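You operate a simulated robot arm through the tools that you are given. There is no shell and no other tool. Be economical: measure what you need, move in short steps, check, and stop when the job is done.

Carry out the task below with a simulated robot arm. There is one attempt and no reset: what you move stays moved.

JOB
Take the orange sensor from the grey table top and leave it in the inside of the green carton tray. Put the teal spacer on the grey table top. Put the black bracket from the second shelf from the top of the tall rack on top of the mesh pouch on the top of the end table. Close the bottom blue drawer. Shut the top blue drawer. Put the brown parts carton labelled "Rollers" from the green mat by the head cradle on the green mat by the roller press and the brown parts carton marked "Sensors" in the inside of the purple kit tray. Put the black angle bracket on the top of the gear bench. Put the ring bag on the green mat by the head cradle. Put the stubby roller on the red tag. Put two of the black fork brackets from the grey table top on the top of the test bench. The order is free. Set down upright: brown parts carton, black angle bracket.

Only the result counts: the job must be done as asked and must still hold three seconds after the hand-in. Knocking over, shifting, dropping, spilling or breaking anything else fails it.

ROBOT AND FRAMES
A 7-joint arm with a two-finger gripper on a trunk, on a base that drives. Base frame: it is fixed to the floor where the robot stands at the start and does not move with it; the origin is under the middle of the robot, x ahead of it, y to its left, z up; the surface under the hand at the start is at about z = 0.78. Readings come in m, degrees, newtons and seconds.
With the tool pointing down near the work surface it reaches from about 0.3 to 0.74 m from the robot's upright axis, wherever it stands. Its first joint turns from -166.0 to 166.0 degrees. Places, roughly: black angle bracket (6x5x5 cm) [-1.7, -5.4, 0.9]; black bracket (8x5x4 cm) [0.3, -1.3, 0.6]; black fork bracket (8x5x4 cm) [0.4, 0.2, 0.8]; bottom blue drawer [-3.5, 1, 0.2]; brown parts carton [-1.75, -4.5, 1]; green mat by the head cradle [-1.9, -4.2, 0.8]; green mat by the roller press [-1.9, -5.4, 0.8]; grey table top [0.5, 0, 0.8]; inside of the green carton tray (21x16 cm) [-1.66, 2.42, 0.8]; inside of the purple kit tray (13x25 cm) [0.4, -5.82, 0.78]; mesh pouch (13x19x4 cm) [-1.8, -0.4, 0.9]; orange sensor (4x3x3 cm) [0.5, 0.1, 0.8]; red tag [0.25, 0, 0.75]; ring bag [-2, -5.5, 0.75]; stubby roller (3x3x3 cm) [0.5, 0.7, 0.8]; teal spacer (4x4x3 cm) [0.4, -1.7, 0.9]; top blue drawer [-3.5, 1.1, 0.7]; top of the gear bench [0.5, -4.3, 0.8]; top of the test bench [-1.9, 1.8, 0.8]. Payload 2.94 kg.
The TCP is the grasp point between the finger pads, 0.03 m short of the fingertips. In the tool frame z runs along the fingers and y along their closing line. The gripper opens to 0.138 m. The gripper's body begins 0.109 m behind the TCP.
Orientation is that of the tool frame in the base frame, as a unit quaternion [x, y, z, w]. With the fingers straight down and closing along the base's y, the tool's x points along the base's -x, its y along +y and its z along -z.

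CONTROLS
- The arm moves only by the tool drive_tool. Its argument "targets" is a list of rows, each a list of 7 numbers: the turn, a rotation vector about the tool's x, y, z in degrees, then the shift along the tool's x, y, z in m, then the gripper command, from -1 (shut) to 1 (fully open), values between in proportion. In form: [[ax, ay, az, dx, dy, dz, hand], ...]. A call has 1 to 12 rows; each row is the pose to reach, as a shift and turn from the pose commanded when the call began, along the tool's axes at that moment. Each row takes 0.2 s and may step no farther than 0.05 m and 8.6 degrees from the row before; otherwise, or with a gripper value out of range, the whole call is refused. A pose out of reach is approached as far as the arm can. The call stops where the force on the tool passes 40 N (or 10 N more than at its start, if that is more) or the arm is blocked; 0.2 s more then pass. The fingers move at their own pace and stop on an object; they squeeze with about 24 N. The grip force told is the motor's: it shows also when the fingers shut on nothing. Time passes only in rows, and 0.2 s behind the last, so rows that repeat a pose let the fingers close. It gives the time, the measured TCP pose, the force on the tool (base axes), the opening and the grip force at its end, in the units of the frame above (readings bear some noise), with the torque about the TCP (base axes, N m) and any sound that the robot's microphone picked up.
- Cameras (640 x 400 px; columns grow to the right, rows downward): "scene" is now at [-0.0092, 0.1243, 1.5308]; the picture's right is [-0.16, -0.99, 0.00], its down [-0.81, 0.13, -0.58] and it looks along [0.57, -0.09, -0.82] (base axes); focal length 260 px, centre (320, 200). "wrist" rides on the gripper at [0.071, 0.019, -0.146] in the tool frame; the picture's right is [-0.26, 0.97, 0.00], its down [-0.85, -0.23, -0.48] and it looks along [-0.46, -0.12, 0.88] (tool axes); focal length 280 px, centre (320, 200). There is no depth. A picture from a camera that has moved, and an enlarged one, comes with that camera's place and axes in the base frame and with its lens.
- get_image(camera): a new picture of that camera. The clock stands still meanwhile.
- lift_body(by): slides the trunk up (or, below 0, down) by that many m; the arm and the scene camera ride with it, the base frame stays. It gives what a move gives, with no picture.
- steer(legs): drives the robot by 1 to 6 legs, each [ahead, left, turn to the left] in m, m and degrees, along the robot's own axes; the way and the turn of a leg run together, so that a leg with both is an arc; at most 1.5 m and 180 degrees a leg. The arm and the cameras ride along, it lands a little off, and it stops where it bumps. It gives what a move gives.
- turn_head(pan, tilt): turns the head with the scene camera to pan (to the left, within 86 degrees either way) and tilt (down, from -29 to 69), counted from straight ahead of the robot. It gives what a move gives.
- enlarge(camera, box): a new picture of the part [left, top, right, bottom] of that camera's present view, enlarged. The clock stands still meanwhile.
- hand_in(): hands the job in; it is judged then, once.

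Go step by step. Nothing tells you exact positions but the pictures and the camera data: compare them with the known pose of the tool, close in by small moves and look again before you grip or let go. The budget is 546 turns and 328 pictures, counting those below and the enlarged ones. Unless the task says otherwise, let go and move clear before handing in, and close with one line.

The tools are called after ">>>" as name(argument=value, ...) on one line, values as JSON. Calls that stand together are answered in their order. drive_tool: Moves the arm, as the interface text tells. Its arguments: {"type":"object","properties":{"targets":{"type":"array"}},"required":["targets"]} The other tools are called the same way: lift_body (by) slides the trunk up or down; steer (legs) drives the base; turn_head (pan, tilt) turns the head that bears the scene camera; get_image (camera) takes a picture; enlarge (camera, box) takes an enlarged picture of a part of a camera's view; hand_in () hands the job in.

At the start:

```text
time_s: 0.0
tool_pos: [0.3663, 0.2292, 1.0228]
tool_rot: [0.0, 1.0, 0.0, 0.0]
ft_force: [0.0, 0.7, -0.4]
ft_torque: [-0.02, 0.05, -0.06]
finger_gap: 0.1383
gripper_force: 0.0
trunk travel left (down, up): [-0.4, 0.054]
robot x, y, heading: [-0.0018, -0.0038, 0.1]
head pan, tilt: [-9.1, 54.6]
```

scene: 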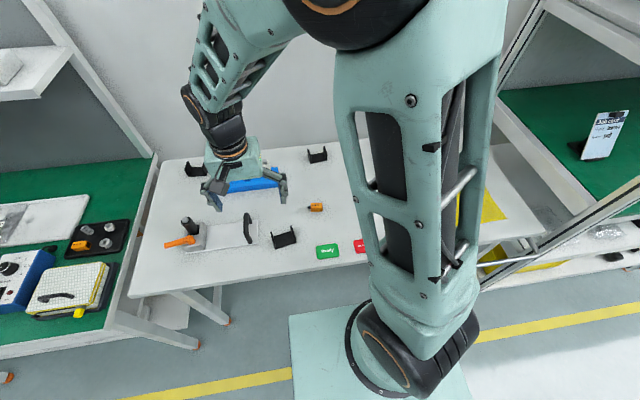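
wrist: 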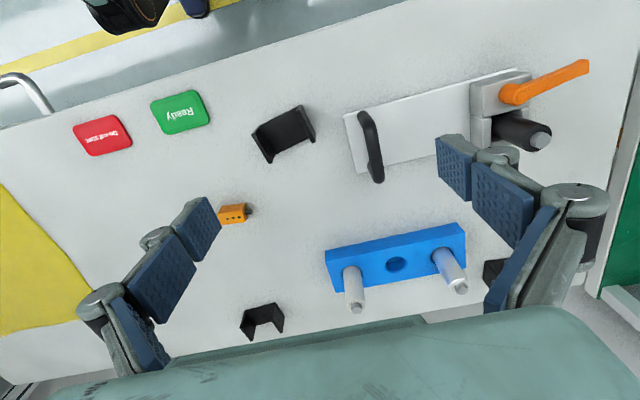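

I see the grey table ahead with fork brackets, an orange sensor and tags. I'll look around with the head before moving.

>>> turn_head(pan=45, tilt=40)

>>> get_image(camera="scene")

>>> turn_head(pan=-70, tilt=35)

>>> get_image(camera="scene")

```text
time_s: 1.2
tool_pos: [0.3671, 0.2297, 1.0231]
tool_rot: [-0.001, 1.0, 0.001, 0.0]
ft_force: [0.2, 0.8, -0.4]
ft_torque: [-0.04, 0.02, -0.01]
finger_gap: 0.1382
gripper_force: 0.0
trunk travel left (down, up): [-0.4, 0.054]
robot x, y, heading: [0.0009, -0.0011, 0.2]
head pan, tilt: [45.0, 40.0]
```

```text
325 pictures are left
camera scene: at [-0.0206, 0.1958, 1.551], right [0.71, -0.71, 0.0], down [-0.46, -0.45, -0.77], along [0.54, 0.54, -0.64], focal length 260 px, centre (320, 200)
```

scene: 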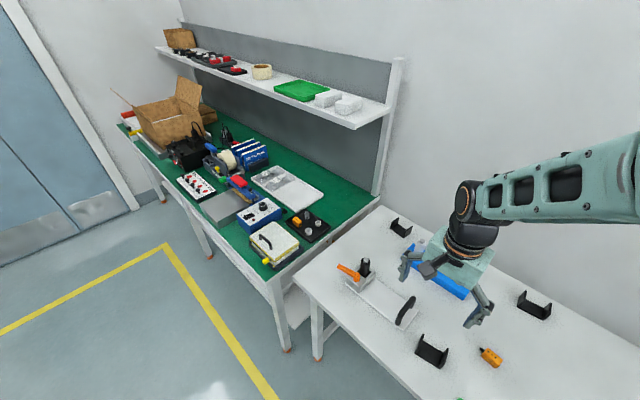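

```text
time_s: 3.2
tool_pos: [0.3665, 0.2307, 1.0241]
tool_rot: [0.001, 1.0, 0.001, 0.001]
ft_force: [-0.5, 0.4, -0.4]
ft_torque: [0.0, -0.02, 0.0]
finger_gap: 0.138
gripper_force: 0.1
trunk travel left (down, up): [-0.4, 0.054]
robot x, y, heading: [0.0001, -0.0012, 0.0]
head pan, tilt: [-70.0, 35.0]
```

```text
324 pictures are left
camera scene: at [-0.0506, 0.053, 1.5585], right [-0.94, -0.34, 0.0], down [-0.2, 0.54, -0.82], along [0.28, -0.77, -0.57], focal length 260 px, centre (320, 200)
```

scene: 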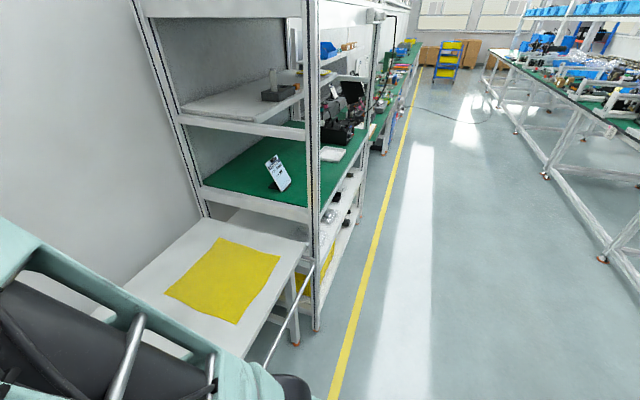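

The roller tray lies on the green bench at left and the rack is on the right. I'll look closely at the roller tray first.

>>> turn_head(pan=45, tilt=45)

>>> enlarge(camera="scene", box=[200, 120, 400, 245])

>>> enlarge(camera="scene", box=[320, 160, 640, 360])

```text
time_s: 5.1
tool_pos: [0.3656, 0.2298, 1.024]
tool_rot: [0.0, 1.0, 0.0, 0.0]
ft_force: [-0.5, 0.1, 0.6]
ft_torque: [-0.03, -0.03, 0.0]
finger_gap: 0.138
gripper_force: 0.1
trunk travel left (down, up): [-0.4, 0.054]
robot x, y, heading: [0.0007, 0.0002, 0.1]
head pan, tilt: [45.0, 45.0]
```

```text
3.20 times, centred on (300, 182) of scene
camera zoom: at [-0.0233, 0.1932, 1.5437], right [0.71, -0.71, 0.0], down [-0.5, -0.5, -0.71], along [0.5, 0.5, -0.71], focal length 832 px, centre (384, 256)
```

zoom: 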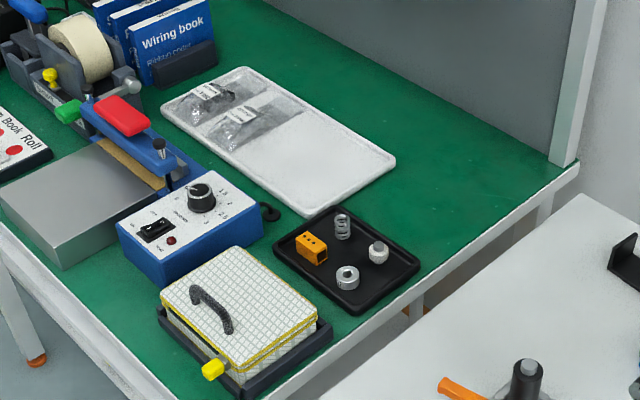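

```text
2.00 times, centred on (480, 260) of scene
camera zoom: at [-0.0233, 0.1932, 1.5437], right [0.71, -0.71, 0.0], down [-0.5, -0.5, -0.71], along [0.5, 0.5, -0.71], focal length 520 px, centre (0, 80)
```

zoom: 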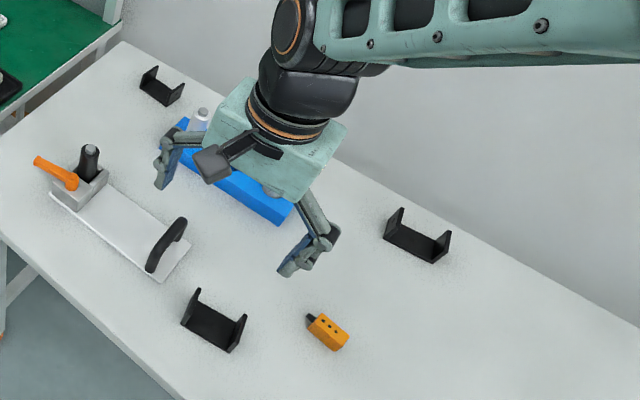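

The tray has a spring, two metal pieces and a sensor. I'll shift the robot back a bit and left, then view it with the wrist camera.

>>> steer(legs=[[-0.08, 0, 0], [0, 0.4, 0]])

>>> get_image(camera="wrist")

>>> get_image(camera="scene")

```text
time_s: 9.8
tool_pos: [0.2881, 0.6201, 1.0243]
tool_rot: [0.001, 1.0, -0.001, 0.0]
ft_force: [0.0, -0.7, 0.8]
ft_torque: [-0.03, 0.02, 0.02]
finger_gap: 0.1383
gripper_force: 0.2
trunk travel left (down, up): [-0.4, 0.054]
robot x, y, heading: [-0.081, 0.39, -0.3]
head pan, tilt: [45.0, 45.0]
```

```text
321 pictures are left
camera wrist: at [0.2159, 0.6398, 1.168], right [0.26, 0.96, 0.0], down [0.85, -0.23, 0.48], along [0.46, -0.13, -0.88], focal length 280 px, centre (320, 200)
```

wrist: 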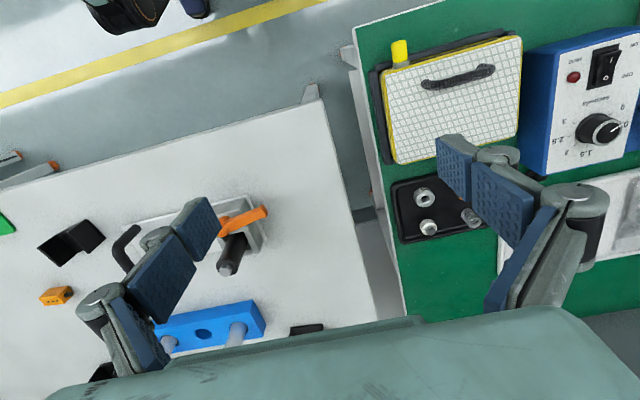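

```text
320 pictures are left
camera scene: at [-0.1021, 0.5854, 1.5437], right [0.71, -0.71, 0.0], down [-0.5, -0.5, -0.71], along [0.5, 0.5, -0.71], focal length 260 px, centre (320, 200)
```

scene: 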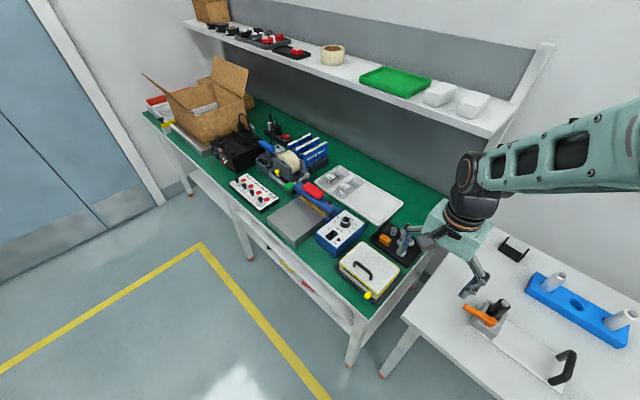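

>>> enlarge(camera="wrist", box=[370, 150, 530, 250])

>>> enlarge(camera="scene", box=[340, 200, 440, 263])

```text
4.00 times, centred on (450, 200) of wrist
camera zoom: at [0.2159, 0.6398, 1.168], right [0.26, 0.96, 0.0], down [0.85, -0.23, 0.48], along [0.46, -0.13, -0.88], focal length 1122 px, centre (-200, 200)
```

zoom: 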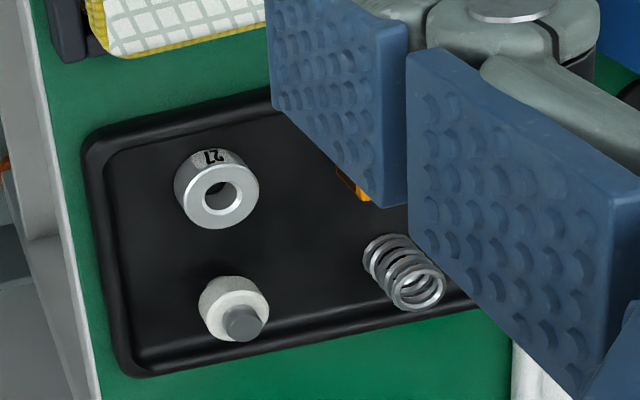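

```text
6.35 times, centred on (390, 232) of scene
camera zoom: at [-0.1021, 0.5854, 1.5437], right [0.71, -0.71, 0.0], down [-0.5, -0.5, -0.71], along [0.5, 0.5, -0.71], focal length 1652 px, centre (-124, -0)
```

zoom: 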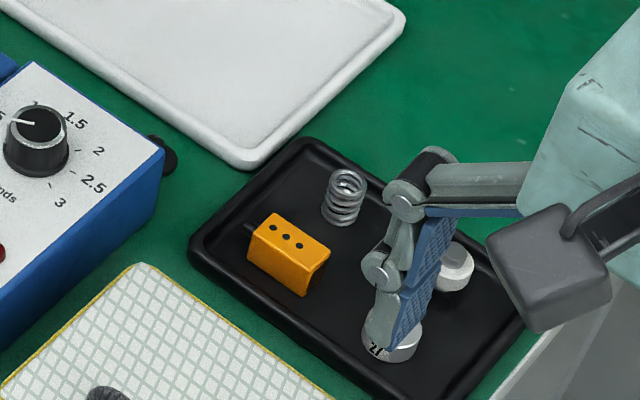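

The roller is the white cylinder with a grey axle, near (0.51, 0.74). I'll move the hand over it with the fingers narrowed and look again.

>>> drive_tool(targets=[[0, 0, 0, -0.04, 0.022, 0, 0.5], [0, 0, 0, -0.08, 0.044, 0, 0], [0, 0, 0, -0.12, 0.066, 0, -0.2], [0, 0, 0, -0.16, 0.088, 0.02, -0.2], [0, 0, 0, -0.2, 0.11, 0.04, -0.2], [0, 0, 0, -0.221, 0.119, 0.08, -0.2], [0, 0, 0, -0.221, 0.119, 0.1, -0.2]])

>>> get_image(camera="wrist")

```text
time_s: 11.4
tool_pos: [0.5059, 0.7386, 0.9227]
tool_rot: [0.001, 1.0, -0.001, 0.0]
ft_force: [0.6, 1.1, 0.9]
ft_torque: [0.01, 0.01, -0.01]
finger_gap: 0.0551
gripper_force: 0.1
trunk travel left (down, up): [-0.4, 0.054]
robot x, y, heading: [-0.0804, 0.3904, 0.1]
head pan, tilt: [45.0, 45.0]
```

```text
317 pictures are left
camera wrist: at [0.4344, 0.7578, 1.0674], right [0.26, 0.96, 0.0], down [0.85, -0.23, 0.48], along [0.46, -0.13, -0.88], focal length 280 px, centre (320, 200)
```

wrist: 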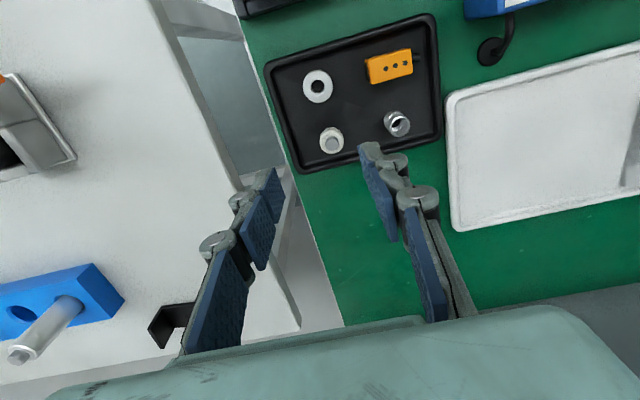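

>>> drive_tool(targets=[[0, 0, 0, -0.014, 0.006, 0.04, -0.2], [0, 0, 0, -0.014, 0.006, 0.08, -0.2]])

>>> get_image(camera="wrist")

```text
time_s: 12.0
tool_pos: [0.5209, 0.7429, 0.8438]
tool_rot: [0.001, 1.0, 0.0, 0.0]
ft_force: [0.6, 0.1, -1.5]
ft_torque: [0.02, 0.0, 0.03]
finger_gap: 0.0549
gripper_force: 0.0
trunk travel left (down, up): [-0.4, 0.054]
robot x, y, heading: [-0.0774, 0.3933, -0.4]
head pan, tilt: [45.0, 45.0]
```

```text
316 pictures are left
camera wrist: at [0.4484, 0.7626, 0.9879], right [0.26, 0.96, 0.0], down [0.85, -0.23, 0.48], along [0.46, -0.12, -0.88], focal length 280 px, centre (320, 200)
```

wrist: 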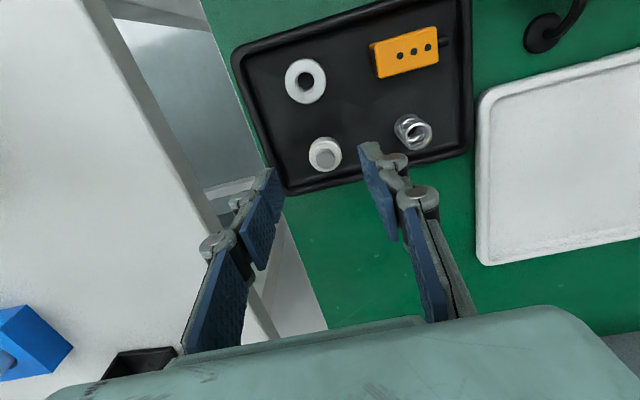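

>>> drive_tool(targets=[[0, 0, 0, 0, 0.006, 0.01, -0.32], [0, 0, 0, 0, 0.006, 0.03, -0.32], [0, 0, 0, 0, 0.006, 0.042, -0.32], [0, 0, 0, 0, 0.006, 0.052, -0.32]])

>>> get_image(camera="wrist")

```text
time_s: 13.0
tool_pos: [0.5226, 0.7531, 0.7923]
tool_rot: [0.001, 1.0, -0.001, -0.001]
ft_force: [-0.3, -0.4, 0.3]
ft_torque: [0.0, 0.0, 0.02]
finger_gap: 0.0469
gripper_force: 0.0
trunk travel left (down, up): [-0.4, 0.054]
robot x, y, heading: [-0.0827, 0.3901, -0.3]
head pan, tilt: [45.0, 45.0]
```

```text
315 pictures are left
camera wrist: at [0.45, 0.7702, 0.9359], right [0.26, 0.96, 0.0], down [0.85, -0.23, 0.48], along [0.46, -0.12, -0.88], focal length 280 px, centre (320, 200)
```

wrist: 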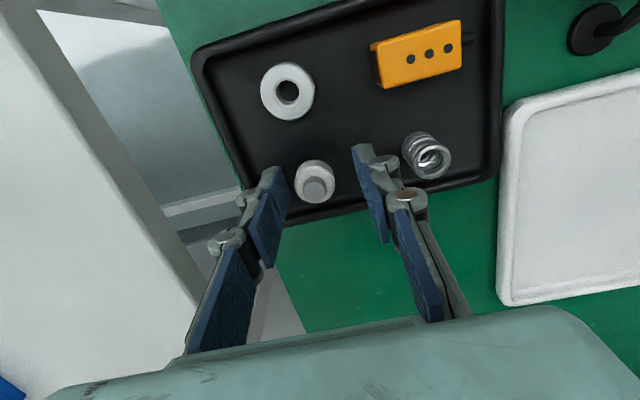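

>>> drive_tool(targets=[[0, 0, 0, 0, -0.004, 0.004, -0.32], [0, 0, 0, 0, -0.004, 0.008, -0.32], [0, 0, 0, 0, -0.004, 0.008, -0.7], [0, 0, 0, 0, -0.004, 0.008, -1], [0, 0, 0, 0, -0.004, 0.008, -1]])

>>> get_image(camera="wrist")

```text
time_s: 14.2
tool_pos: [0.5239, 0.7464, 0.7855]
tool_rot: [0.001, 1.0, 0.001, 0.003]
ft_force: [4.2, -4.3, 16.6]
ft_torque: [-0.31, -0.02, 0.02]
finger_gap: 0.0233
gripper_force: 23.9
trunk travel left (down, up): [-0.4, 0.054]
robot x, y, heading: [-0.0806, 0.3935, -0.0]
head pan, tilt: [45.0, 45.0]
```

```text
314 pictures are left
camera wrist: at [0.4507, 0.7649, 0.9303], right [0.26, 0.96, 0.0], down [0.85, -0.23, 0.48], along [0.46, -0.12, -0.88], focal length 280 px, centre (320, 200)
```

wrist: 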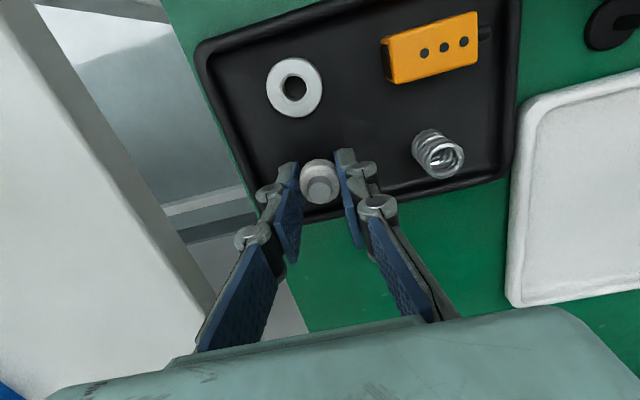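

Roller is gripped. Lifting it and looking toward the red tag.

>>> drive_tool(targets=[[0, 0, 0, 0, -0.004, -0.01, -1], [0, 0, 0, 0, -0.004, -0.05, -1], [0, 0, 0, 0, -0.004, -0.09, -1], [0, 0, 0, 0, -0.004, -0.13, -1]])

>>> get_image(camera="wrist")

>>> turn_head(pan=-30, tilt=50)

>>> get_image(camera="scene")

```text
time_s: 15.2
tool_pos: [0.5208, 0.7436, 0.9165]
tool_rot: [0.0, 1.0, 0.0, -0.001]
ft_force: [-0.2, 0.6, 0.1]
ft_torque: [-0.02, -0.04, 0.05]
finger_gap: 0.0231
gripper_force: 24.4
trunk travel left (down, up): [-0.4, 0.054]
robot x, y, heading: [-0.0812, 0.3942, -0.0]
head pan, tilt: [45.0, 45.0]
```

```text
313 pictures are left
camera wrist: at [0.4498, 0.7624, 1.0595], right [0.26, 0.96, 0.0], down [0.85, -0.23, 0.48], along [0.46, -0.13, -0.88], focal length 280 px, centre (320, 200)
```

wrist: 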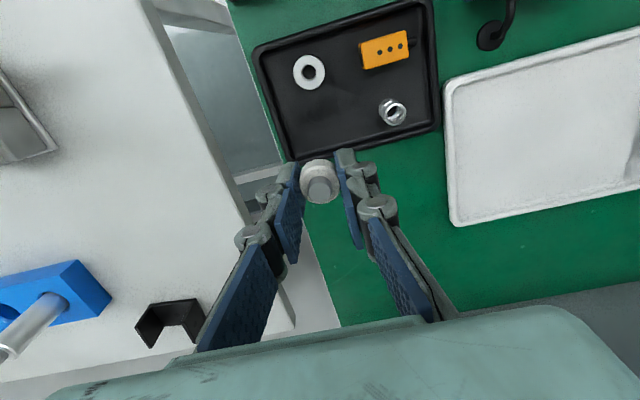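

```text
time_s: 16.6
tool_pos: [0.5215, 0.743, 0.9145]
tool_rot: [0.001, 1.0, 0.0, 0.0]
ft_force: [-0.6, 0.1, -0.2]
ft_torque: [-0.01, -0.01, 0.0]
finger_gap: 0.0236
gripper_force: 24.0
trunk travel left (down, up): [-0.4, 0.054]
robot x, y, heading: [-0.0813, 0.3882, -0.1]
head pan, tilt: [-30.0, 50.0]
```

```text
312 pictures are left
camera scene: at [-0.093, 0.4894, 1.5368], right [-0.5, -0.87, 0.0], down [-0.66, 0.38, -0.64], along [0.56, -0.32, -0.77], focal length 260 px, centre (320, 200)
```

scene: 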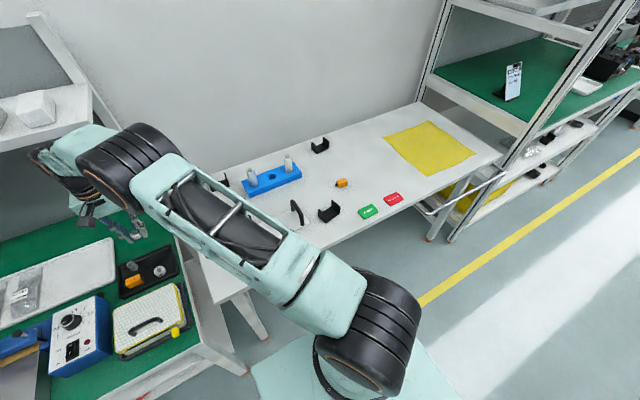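

>>> drive_tool(targets=[[0, 0, 0, 0.02, -0.02, -0.03, -1], [0, 0, 0, 0.04, -0.05, -0.06, -1], [0, 0, 0, 0.06, -0.09, -0.07, -1], [0, 0, 0, 0.07, -0.135, -0.07, -1], [0, 0, 0, 0.08, -0.18, -0.07, -1], [0, 0, 0, 0.09, -0.225, -0.07, -1], [0, 0, 0, 0.1, -0.27, -0.07, -1], [0, 0, 0, 0.11, -0.315, -0.07, -1], [0, 0, 0, 0.12, -0.36, -0.07, -1], [0, 0, 0, 0.13, -0.405, -0.07, -1], [0, 0, 0, 0.14, -0.45, -0.07, -1]])

>>> drive_tool(targets=[[0, 0, 0, 0.01, -0.045, 0, -1], [0, 0, 0, 0.02, -0.09, 0, -1], [0, 0, 0, 0.03, -0.135, 0, -1], [0, 0, 0, 0.04, -0.18, 0, -1], [0, 0, 0, 0.05, -0.225, 0, -1], [0, 0, 0, 0.05, -0.27, 0, -1], [0, 0, 0, 0.05, -0.315, 0, -1], [0, 0, 0, 0.05, -0.36, 0, -1], [0, 0, 0, 0.05, -0.387, 0.04, -1], [0, 0, 0, 0.05, -0.387, 0.08, -1], [0, 0, 0, 0.05, -0.387, 0.12, -1]])

>>> get_image(camera="wrist")

```text
time_s: 19.0
tool_pos: [0.3803, 0.2928, 0.9838]
tool_rot: [0.002, 1.0, 0.0, -0.001]
ft_force: [-0.3, 0.2, -0.8]
ft_torque: [-0.03, 0.0, -0.06]
finger_gap: 0.0233
gripper_force: 23.9
trunk travel left (down, up): [-0.4, 0.054]
robot x, y, heading: [-0.0791, 0.3892, -0.1]
head pan, tilt: [-30.0, 50.0]
```

```text
time_s: 21.4
tool_pos: [0.331, -0.094, 0.8674]
tool_rot: [0.001, 1.0, 0.001, 0.0]
ft_force: [-1.0, 1.5, 0.0]
ft_torque: [0.03, 0.03, 0.04]
finger_gap: 0.0234
gripper_force: 23.8
trunk travel left (down, up): [-0.4, 0.054]
robot x, y, heading: [-0.0794, 0.3897, -0.2]
head pan, tilt: [-30.0, 50.0]
```

```text
311 pictures are left
camera wrist: at [0.2598, -0.0755, 1.0103], right [0.26, 0.96, 0.0], down [0.85, -0.23, 0.48], along [0.46, -0.13, -0.88], focal length 280 px, centre (320, 200)
```

wrist: 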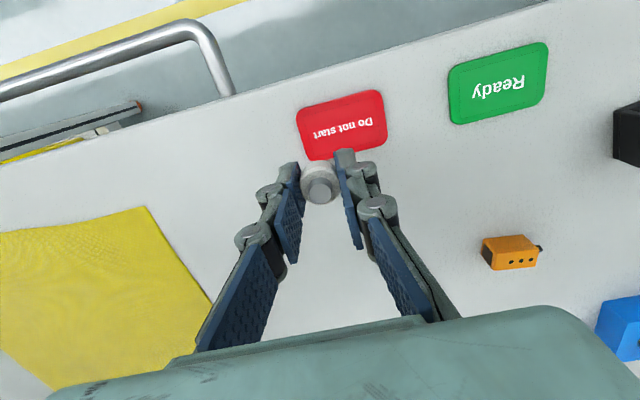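

>>> drive_tool(targets=[[0, 0, 0, 0.005, 0.019, 0.03, -1], [0, 0, 0, 0.005, 0.019, 0.06, -1], [0, 0, 0, 0.005, 0.019, 0.075, -1]])

>>> get_image(camera="wrist")

```text
time_s: 22.1
tool_pos: [0.3272, -0.0753, 0.8129]
tool_rot: [0.002, 1.0, -0.001, 0.001]
ft_force: [-5.4, 5.1, 17.5]
ft_torque: [0.21, 0.13, -0.04]
finger_gap: 0.0235
gripper_force: 24.3
trunk travel left (down, up): [-0.4, 0.054]
robot x, y, heading: [-0.0763, 0.3908, 0.1]
head pan, tilt: [-30.0, 50.0]
stopped in row 3: the force on the tool passed its limit at 48 N (the readings are from after the stop); the commanded pose is now the measured one
```

```text
310 pictures are left
camera wrist: at [0.2544, -0.0563, 0.9577], right [0.26, 0.96, 0.0], down [0.85, -0.23, 0.48], along [0.46, -0.13, -0.88], focal length 280 px, centre (320, 200)
```

wrist: 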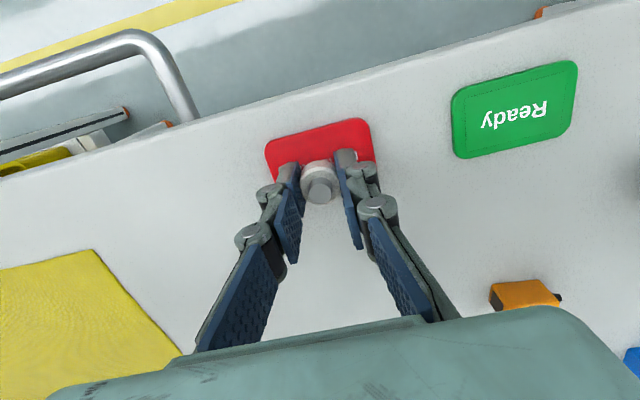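

Table surface is at about 0.782. The roller needs about 1.5 cm more toward the robot to be centred on the tag.

>>> drive_tool(targets=[[0, 0, 0, 0, 0, -0.02, -1], [0, 0, 0, 0.017, 0.004, -0.02, -1], [0, 0, 0, 0.017, 0.004, -0.01, -1]])

>>> get_image(camera="wrist")

```text
time_s: 22.9
tool_pos: [0.3104, -0.073, 0.8204]
tool_rot: [0.001, 1.0, 0.001, -0.001]
ft_force: [0.2, 0.3, 0.0]
ft_torque: [-0.01, -0.02, 0.02]
finger_gap: 0.0233
gripper_force: 24.5
trunk travel left (down, up): [-0.4, 0.054]
robot x, y, heading: [-0.0783, 0.3951, 0.1]
head pan, tilt: [-30.0, 50.0]
```

```text
309 pictures are left
camera wrist: at [0.2379, -0.0537, 0.9639], right [0.26, 0.96, 0.0], down [0.85, -0.23, 0.48], along [0.46, -0.13, -0.88], focal length 280 px, centre (320, 200)
```

wrist: 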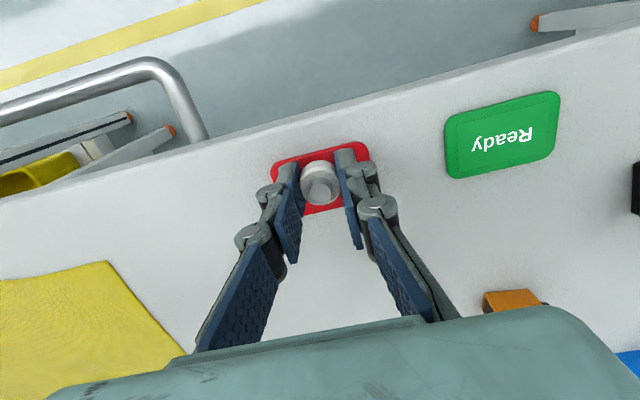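

Well centred. I'll lower slowly, open and rise.

>>> drive_tool(targets=[[0, 0, 0, 0, 0, 0.004, -1], [0, 0, 0, 0, 0, 0.007, -1], [0, 0, 0, 0, 0, 0.007, -0.6], [0, 0, 0, 0, 0, 0.007, -0.3], [0, 0, 0, 0, 0, 0.007, -0.3], [0, 0, 0, 0, 0, -0.03, -0.3], [0, 0, 0, 0, 0, -0.07, -0.3], [0, 0, 0, 0, 0, -0.11, -0.3]])

>>> get_image(camera="wrist")

```text
time_s: 24.7
tool_pos: [0.3104, -0.0727, 0.9312]
tool_rot: [0.001, 1.0, 0.001, 0.0]
ft_force: [0.2, 0.0, 0.0]
ft_torque: [-0.01, 0.0, 0.02]
finger_gap: 0.0481
gripper_force: 0.1
trunk travel left (down, up): [-0.4, 0.054]
robot x, y, heading: [-0.0771, 0.3916, -0.2]
head pan, tilt: [-30.0, 50.0]
```

```text
308 pictures are left
camera wrist: at [0.2386, -0.0528, 1.0748], right [0.26, 0.96, 0.0], down [0.85, -0.23, 0.48], along [0.46, -0.13, -0.88], focal length 280 px, centre (320, 200)
```

wrist: 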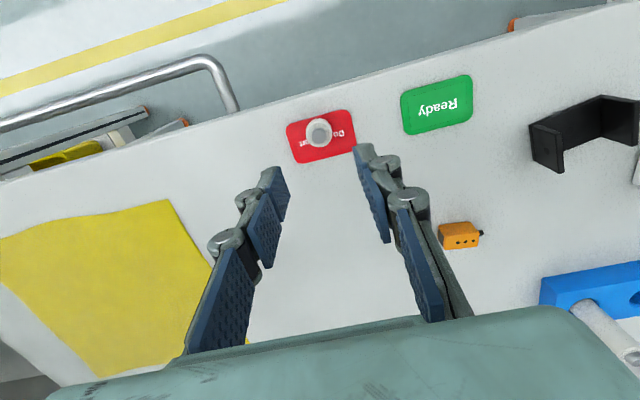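

Roller placed. Now over the orange sensor near (0.476, 0.055).

>>> drive_tool(targets=[[0, 0, 0, -0.04, 0.03, 0, 0], [0, 0, 0, -0.08, 0.06, 0, 0], [0, 0, 0, -0.12, 0.09, 0, 0], [0, 0, 0, -0.155, 0.127, 0, 0]])

>>> get_image(camera="wrist")

```text
refused: row 4 steps farther than a row can; nothing moved
```

```text
307 pictures are left
camera wrist: at [0.2386, -0.0528, 1.0748], right [0.26, 0.96, 0.0], down [0.85, -0.23, 0.48], along [0.46, -0.13, -0.88], focal length 280 px, centre (320, 200)
```

wrist: 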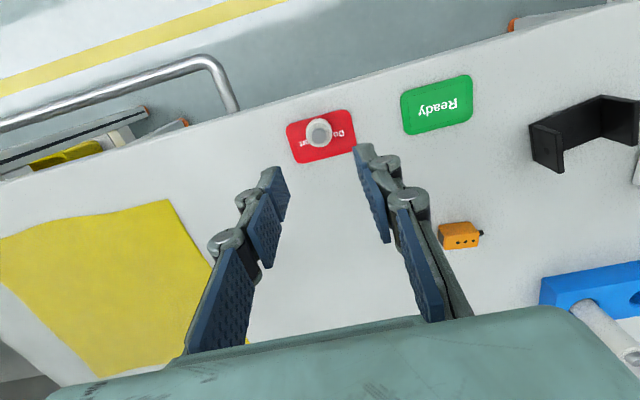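

>>> drive_tool(targets=[[0, 0, 8, -0.02, 0.015, 0, 0], [0, 0, 16, -0.04, 0.03, 0, 0], [0, 0, 24, -0.06, 0.045, 0, 0], [0, 0, 32, -0.08, 0.06, 0, 0], [0, 0, 40, -0.1, 0.075, 0, 0], [0, 0, 48, -0.12, 0.09, 0, 0], [0, 0, 56, -0.14, 0.105, 0, 0], [0, 0, 64, -0.155, 0.115, 0, 0], [0, 0, 72, -0.165, 0.127, 0, 0], [0, 0, 80, -0.165, 0.127, 0, 0], [0, 0, 88, -0.165, 0.127, 0.01, 0]])

>>> get_image(camera="wrist")

```text
time_s: 27.1
tool_pos: [0.4743, 0.0552, 0.9206]
tool_rot: [0.696, 0.718, 0.0, 0.0]
ft_force: [-0.1, 0.2, -0.3]
ft_torque: [-0.03, 0.01, -0.01]
finger_gap: 0.0691
gripper_force: 0.1
trunk travel left (down, up): [-0.4, 0.054]
robot x, y, heading: [-0.0776, 0.3931, -0.4]
head pan, tilt: [-30.0, 50.0]
```

```text
306 pictures are left
camera wrist: at [0.4909, 0.1265, 1.0646], right [0.97, -0.23, 0.0], down [-0.2, -0.86, 0.48], along [-0.11, -0.46, -0.88], focal length 280 px, centre (320, 200)
```

wrist: 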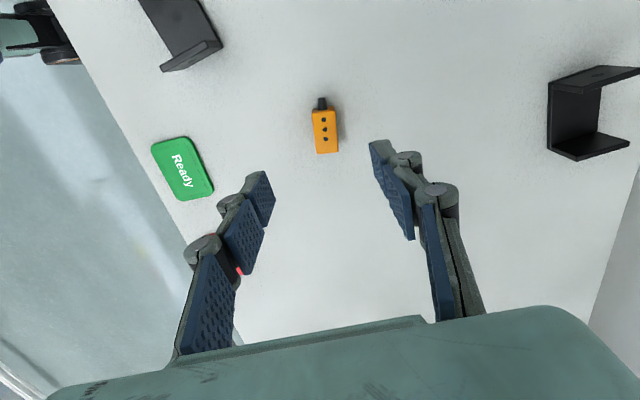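

>>> drive_tool(targets=[[0, 0, 1.8, 0.005, 0.005, 0.04, 0], [0, 0, 1.8, 0.005, 0.005, 0.075, -0.1]])

>>> get_image(camera="wrist")

```text
time_s: 27.7
tool_pos: [0.4802, 0.0597, 0.8451]
tool_rot: [0.707, 0.707, 0.001, 0.0]
ft_force: [0.9, -0.7, -0.7]
ft_torque: [-0.03, 0.03, -0.01]
finger_gap: 0.0619
gripper_force: 0.1
trunk travel left (down, up): [-0.4, 0.054]
robot x, y, heading: [-0.077, 0.3958, 0.2]
head pan, tilt: [-30.0, 50.0]
```

```text
305 pictures are left
camera wrist: at [0.4993, 0.1299, 0.99], right [0.97, -0.26, 0.0], down [-0.23, -0.85, 0.48], along [-0.12, -0.46, -0.88], focal length 280 px, centre (320, 200)
```

wrist: 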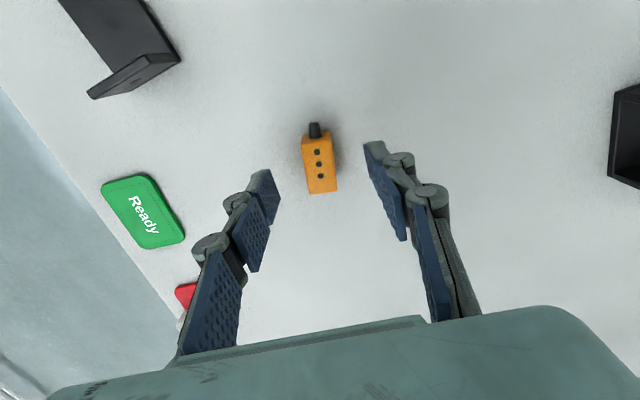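

>>> drive_tool(targets=[[0, 0, 0, 0, 0.002, 0.015, -0.1], [0, 0, 0, 0, 0.002, 0.029, -0.1], [0, 0, 0, 0, 0.002, 0.029, -0.6], [0, 0, 0, 0, 0.002, 0.029, -1], [0, 0, 0, 0, 0.002, 0.029, -1], [0, 0, 0, 0, 0.002, 0.029, -1], [0, 0, 0, 0, 0.002, -0.02, -1], [0, 0, 0, 0, 0.002, -0.07, -1], [0, 0, 0, 0, 0.002, -0.12, -1], [0, 0, 0, 0, 0.002, -0.16, -1]])

>>> get_image(camera="wrist")

>>> get_image(camera="scene")

```text
time_s: 29.9
tool_pos: [0.4815, 0.0605, 1.0054]
tool_rot: [0.706, 0.708, 0.002, 0.0]
ft_force: [-0.3, -0.2, -0.2]
ft_torque: [0.0, -0.01, -0.01]
finger_gap: 0.021
gripper_force: 23.8
trunk travel left (down, up): [-0.4, 0.054]
robot x, y, heading: [-0.0788, 0.3928, -0.2]
head pan, tilt: [-30.0, 50.0]
```

```text
304 pictures are left
camera wrist: at [0.4986, 0.1311, 1.1502], right [0.97, -0.26, 0.0], down [-0.23, -0.85, 0.48], along [-0.12, -0.46, -0.88], focal length 280 px, centre (320, 200)
```

wrist: 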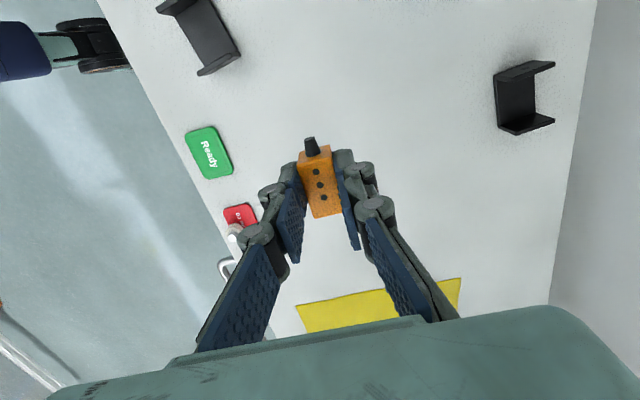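

```text
303 pictures are left
camera scene: at [-0.0935, 0.4895, 1.5367], right [-0.5, -0.87, 0.0], down [-0.66, 0.38, -0.64], along [0.56, -0.32, -0.77], focal length 260 px, centre (320, 200)
```

scene: 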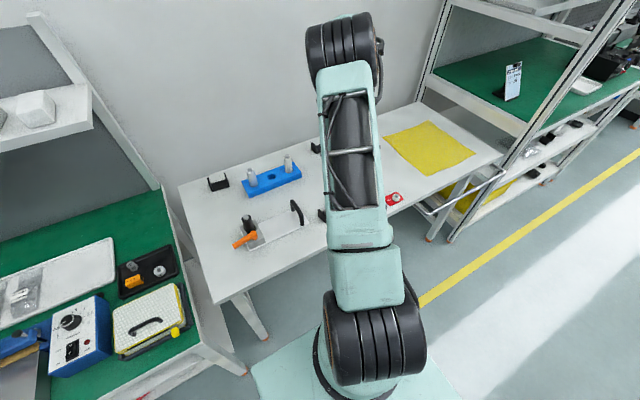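

Sensor is held. I'll tuck the arm, back away and turn to look toward the test bench.

>>> drive_tool(targets=[[0, 0, 0, 0.03, -0.03, -0.02, -1], [0, 0, 0, 0.06, -0.06, -0.04, -1], [0, 0, 0, 0.09, -0.09, -0.06, -1], [0, 0, 0, 0.12, -0.12, -0.08, -1], [0, 0, 0, 0.15, -0.15, -0.1, -1], [0, 0, 0, 0.18, -0.18, -0.1, -1], [0, 0, 0, 0.21, -0.2, -0.1, -1]])

>>> steer(legs=[[-0.6, 0, 0], [0, 0, 130]])

>>> turn_head(pan=0, tilt=30)

>>> get_image(camera="scene")

```text
time_s: 31.5
tool_pos: [0.2822, 0.2706, 1.1036]
tool_rot: [0.706, 0.708, 0.0, -0.001]
ft_force: [0.3, -0.1, -0.5]
ft_torque: [0.0, -0.03, 0.01]
finger_gap: 0.021
gripper_force: 24.0
trunk travel left (down, up): [-0.4, 0.054]
robot x, y, heading: [-0.0796, 0.3885, -0.1]
head pan, tilt: [-30.0, 50.0]
```

```text
time_s: 40.4
tool_pos: [-0.8384, 0.7489, 1.1039]
tool_rot: [-0.35, 0.937, 0.001, 0.0]
ft_force: [-0.5, -0.6, 0.1]
ft_torque: [0.01, -0.05, -0.01]
finger_gap: 0.0209
gripper_force: 23.9
trunk travel left (down, up): [-0.4, 0.054]
robot x, y, heading: [-0.6923, 0.3922, 130.7]
head pan, tilt: [-30.0, 50.0]
```

```text
time_s: 41.4
tool_pos: [-0.8375, 0.7487, 1.1031]
tool_rot: [-0.349, 0.937, 0.0, 0.001]
ft_force: [0.2, 0.3, -0.4]
ft_torque: [0.05, 0.04, 0.01]
finger_gap: 0.0208
gripper_force: 24.0
trunk travel left (down, up): [-0.4, 0.054]
robot x, y, heading: [-0.6952, 0.3969, 130.5]
head pan, tilt: [0.0, 30.0]
```

```text
302 pictures are left
camera scene: at [-0.8057, 0.3156, 1.5663], right [0.76, 0.65, 0.0], down [0.33, -0.38, -0.87], along [-0.56, 0.66, -0.5], focal length 260 px, centre (320, 200)
```

scene: 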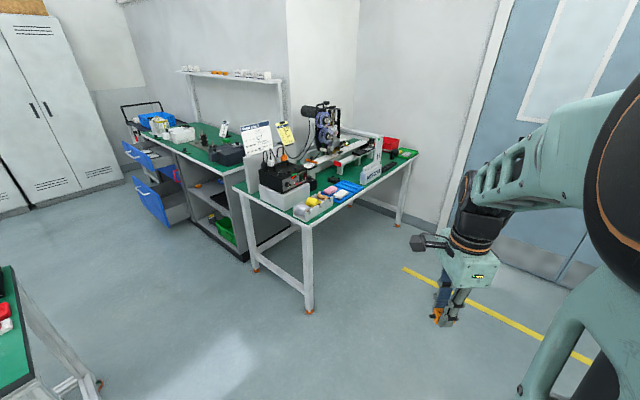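

>>> enlarge(camera="scene", box=[220, 90, 430, 221])

>>> enlarge(camera="scene", box=[110, 60, 310, 260])

```text
3.05 times, centred on (325, 156) of scene
camera zoom: at [-0.8057, 0.3156, 1.5663], right [0.76, 0.65, 0.0], down [0.33, -0.38, -0.87], along [-0.56, 0.66, -0.5], focal length 793 px, centre (305, 336)
```

zoom: 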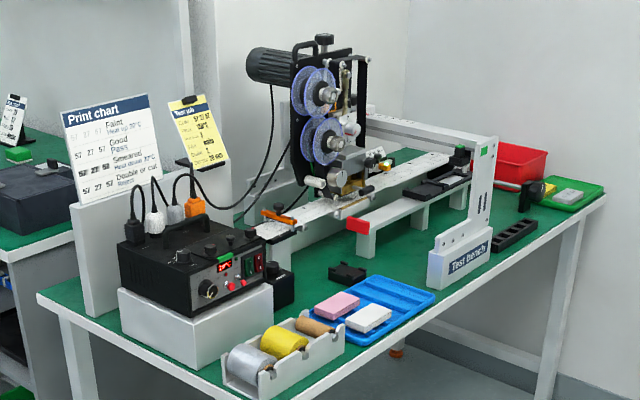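

```text
2.00 times, centred on (210, 160) of scene
camera zoom: at [-0.8057, 0.3156, 1.5663], right [0.76, 0.65, 0.0], down [0.33, -0.38, -0.87], along [-0.56, 0.66, -0.5], focal length 520 px, centre (540, 280)
```

zoom: 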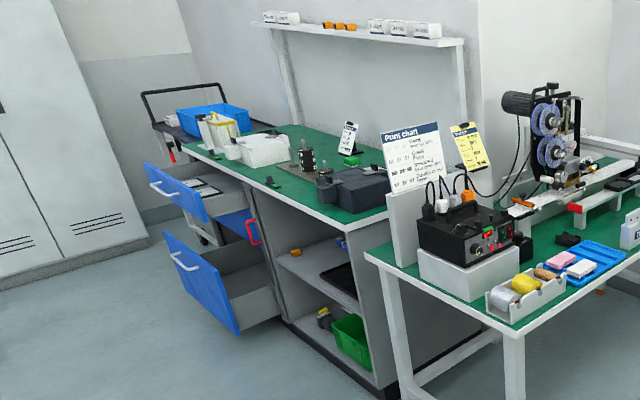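

The green carton tray is at the far end of the test bench, near (-1.65, 2.45). I'll face the bench (heading 180) and drive alongside it.

>>> steer(legs=[[0, 0, 49.5], [0.25, 0, 0], [0, -0.95, 0], [0, -0.95, 0]])

>>> turn_head(pan=0, tilt=45)

>>> get_image(camera="scene")

>>> get_image(camera="wrist")

```text
time_s: 61.9
tool_pos: [-1.3507, 2.3976, 1.104]
tool_rot: [0.716, -0.698, 0.0, 0.0]
ft_force: [1.1, 0.3, -0.3]
ft_torque: [-0.03, 0.0, -0.02]
finger_gap: 0.0211
gripper_force: 24.1
trunk travel left (down, up): [-0.4, 0.054]
robot x, y, heading: [-0.986, 2.285, -178.5]
head pan, tilt: [0.0, 30.0]
```

```text
time_s: 62.7
tool_pos: [-1.35, 2.3979, 1.1036]
tool_rot: [0.716, -0.698, 0.0, 0.0]
ft_force: [-0.8, 0.2, 0.1]
ft_torque: [0.04, 0.02, 0.0]
finger_gap: 0.0208
gripper_force: 23.9
trunk travel left (down, up): [-0.4, 0.054]
robot x, y, heading: [-0.9843, 2.2852, -178.5]
head pan, tilt: [0.0, 45.0]
```

```text
299 pictures are left
camera scene: at [-0.9848, 2.1502, 1.5438], right [-0.02, 1.0, 0.0], down [0.71, 0.02, -0.71], along [-0.71, -0.02, -0.71], focal length 260 px, centre (320, 200)
```

scene: 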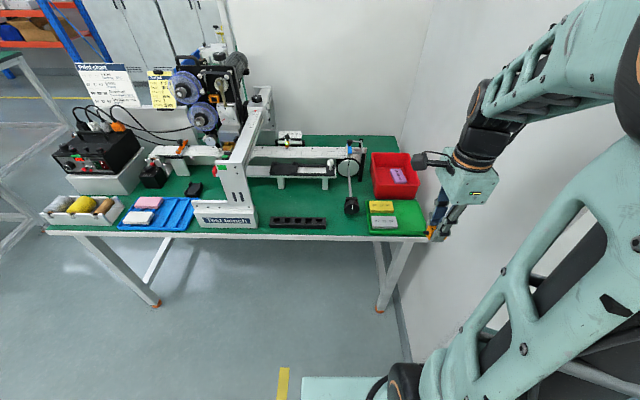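

```text
298 pictures are left
camera wrist: at [-1.3687, 2.3262, 1.2476], right [-0.97, 0.24, 0.0], down [0.21, 0.85, 0.48], along [0.11, 0.46, -0.88], focal length 280 px, centre (320, 200)
```

wrist: 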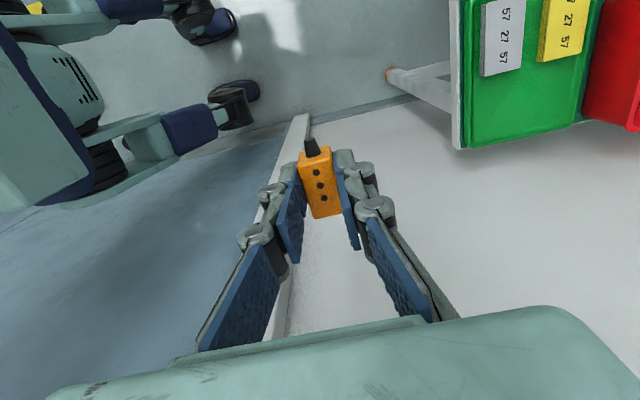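

Free room in the tray lies at about (-1.66, 2.485). I'll move forward 0.1 m and bring the sensor over it.

>>> steer(legs=[[0.1, 0, 0]])

>>> get_image(camera="wrist")

```text
time_s: 63.8
tool_pos: [-1.4497, 2.3956, 1.1039]
tool_rot: [0.716, -0.698, 0.0, 0.001]
ft_force: [-0.5, -0.5, -0.8]
ft_torque: [0.03, 0.0, -0.04]
finger_gap: 0.0209
gripper_force: 24.0
trunk travel left (down, up): [-0.4, 0.054]
robot x, y, heading: [-1.085, 2.2813, -178.8]
head pan, tilt: [0.0, 45.0]
```

```text
297 pictures are left
camera wrist: at [-1.4685, 2.3236, 1.2474], right [-0.97, 0.24, 0.0], down [0.21, 0.85, 0.48], along [0.11, 0.46, -0.88], focal length 280 px, centre (320, 200)
```

wrist: 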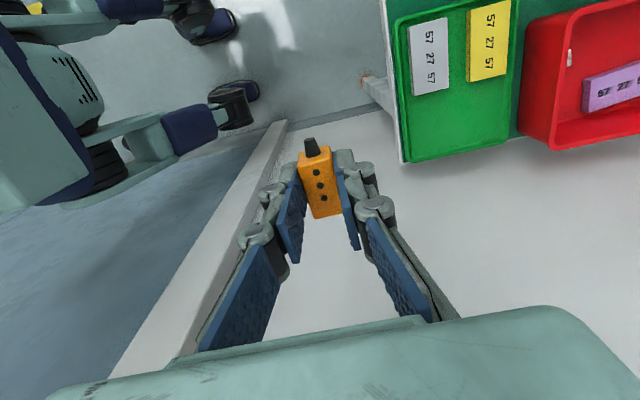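

>>> drive_tool(targets=[[0, 0, 0, -0.02, 0.042, 0, -1], [0, 0, 0, -0.04, 0.084, 0, -1], [0, 0, 0, -0.06, 0.126, 0.01, -1], [0, 0, 0, -0.08, 0.168, 0.02, -1], [0, 0, 0, -0.085, 0.208, 0.04, -1], [0, 0, 0, -0.085, 0.208, 0.085, -1], [0, 0, 0, -0.085, 0.208, 0.13, -1], [0, 0, 0, -0.085, 0.208, 0.175, -1], [0, 0, 0, -0.085, 0.208, 0.21, -1]])

>>> get_image(camera="wrist")

```text
time_s: 65.8
tool_pos: [-1.6601, 2.4762, 0.8949]
tool_rot: [0.716, -0.698, -0.001, -0.001]
ft_force: [-0.6, -1.0, 0.1]
ft_torque: [-0.01, 0.02, 0.0]
finger_gap: 0.0209
gripper_force: 24.0
trunk travel left (down, up): [-0.4, 0.054]
robot x, y, heading: [-1.0846, 2.2793, -178.7]
head pan, tilt: [0.0, 45.0]
```

```text
296 pictures are left
camera wrist: at [-1.6776, 2.4038, 1.0392], right [-0.97, 0.24, 0.0], down [0.21, 0.85, 0.48], along [0.11, 0.46, -0.88], focal length 280 px, centre (320, 200)
```

wrist: 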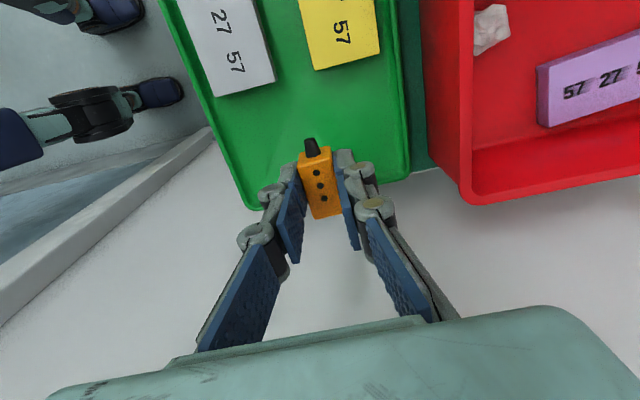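

>>> drive_tool(targets=[[0, 0, 0, 0, 0, 0.03, -1], [0, 0, 0, 0, 0, 0.06, -1]])

>>> get_image(camera="wrist")

```text
time_s: 66.4
tool_pos: [-1.6609, 2.4751, 0.8339]
tool_rot: [0.716, -0.698, 0.0, 0.001]
ft_force: [0.3, -0.4, -1.4]
ft_torque: [0.0, 0.01, -0.03]
finger_gap: 0.0208
gripper_force: 23.8
trunk travel left (down, up): [-0.4, 0.054]
robot x, y, heading: [-1.0865, 2.2819, -178.6]
head pan, tilt: [0.0, 45.0]
```

```text
295 pictures are left
camera wrist: at [-1.6782, 2.403, 0.9782], right [-0.97, 0.24, 0.0], down [0.21, 0.85, 0.48], along [0.11, 0.46, -0.88], focal length 280 px, centre (320, 200)
```

wrist: 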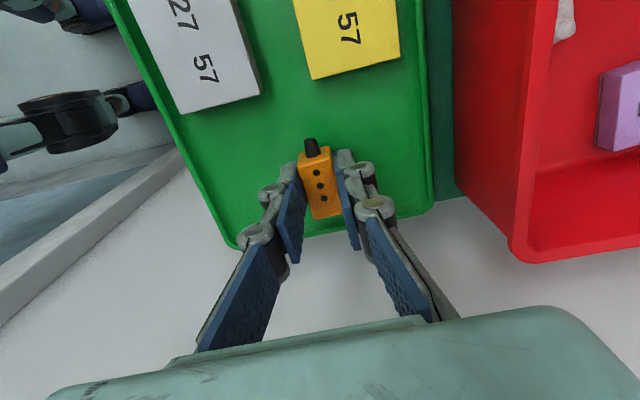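

>>> drive_tool(targets=[[0, 0, 0, 0, 0, 0.01, -1], [0, 0, 0, 0, 0, 0.02, -1], [0, 0, 0, 0, 0, 0.026, -1], [0, 0, 0, 0, 0, 0.032, -1], [0, 0, 0, 0, 0, 0.038, -1], [0, 0, 0, 0, 0, 0.044, -1], [0, 0, 0, 0, 0, 0.05, -1], [0, 0, 0, 0, 0, 0.056, -1]])

>>> get_image(camera="wrist")

```text
time_s: 67.0
tool_pos: [-1.6608, 2.4764, 0.8226]
tool_rot: [0.716, -0.698, -0.003, 0.002]
ft_force: [6.6, -1.6, 16.4]
ft_torque: [-0.06, -0.32, -0.01]
finger_gap: 0.0211
gripper_force: 23.7
trunk travel left (down, up): [-0.4, 0.054]
robot x, y, heading: [-1.085, 2.2832, -178.5]
head pan, tilt: [0.0, 45.0]
stopped in row 3: the force on the tool passed its limit at 50 N (the readings are from after the stop); the commanded pose is now the measured one
```

```text
294 pictures are left
camera wrist: at [-1.6784, 2.4035, 0.9675], right [-0.97, 0.24, 0.01], down [0.21, 0.85, 0.48], along [0.11, 0.46, -0.88], focal length 280 px, centre (320, 200)
```

wrist: 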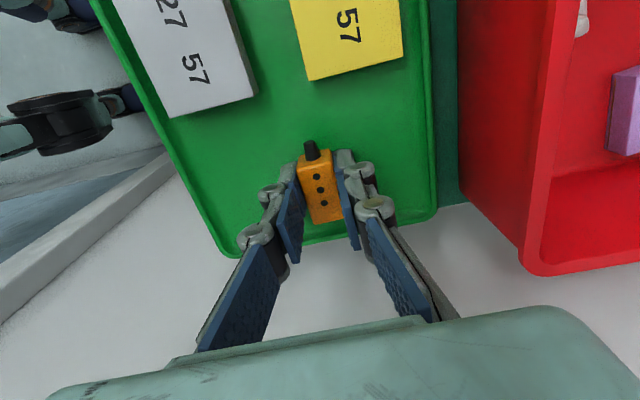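

>>> drive_tool(targets=[[0, 0, 0, 0, 0, 0, -0.7], [0, 0, 0, 0, 0, 0, -0.4], [0, 0, 0, 0, 0, 0, -0.3], [0, 0, 0, 0, 0, -0.04, -0.3], [0, 0, 0, 0, 0, -0.09, -0.3], [0, 0, 0, 0, 0, -0.14, -0.3], [0, 0, 0, 0, 0, -0.18, -0.3]])

>>> get_image(camera="wrist")

>>> enlarge(camera="scene", box=[40, 120, 440, 250])

```text
time_s: 68.6
tool_pos: [-1.661, 2.4755, 1.0008]
tool_rot: [0.717, -0.698, -0.002, 0.001]
ft_force: [-0.4, -0.6, 0.3]
ft_torque: [0.01, 0.03, 0.0]
finger_gap: 0.0483
gripper_force: 0.2
trunk travel left (down, up): [-0.4, 0.054]
robot x, y, heading: [-1.0874, 2.2809, -178.4]
head pan, tilt: [0.0, 45.0]
```

```text
293 pictures are left
camera wrist: at [-1.6795, 2.4027, 1.1456], right [-0.97, 0.24, 0.0], down [0.21, 0.85, 0.48], along [0.11, 0.46, -0.88], focal length 280 px, centre (320, 200)
```

wrist: 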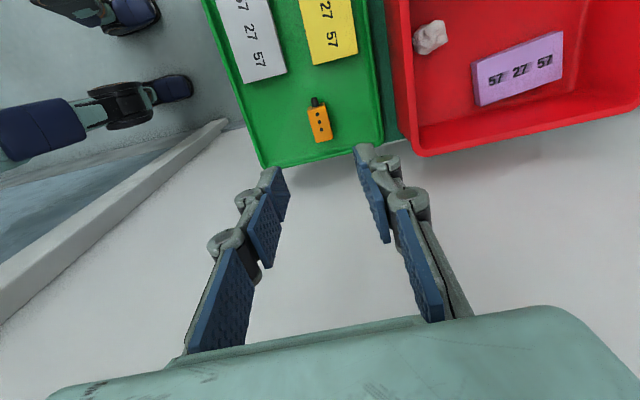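

```text
1.60 times, centred on (240, 185) of scene
camera zoom: at [-1.0834, 2.1477, 1.5436], right [-0.02, 1.0, 0.0], down [0.71, 0.02, -0.71], along [-0.71, -0.02, -0.71], focal length 416 px, centre (448, 224)
```

zoom: 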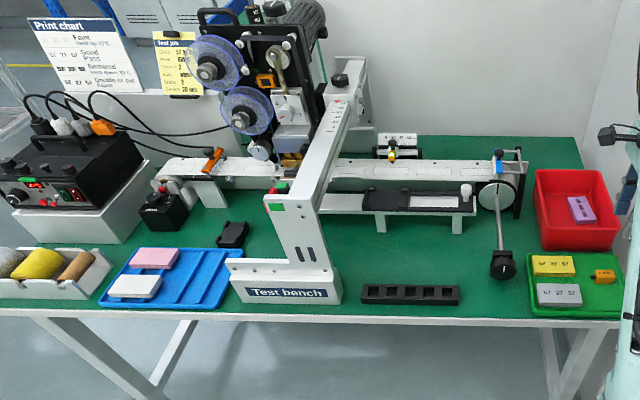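

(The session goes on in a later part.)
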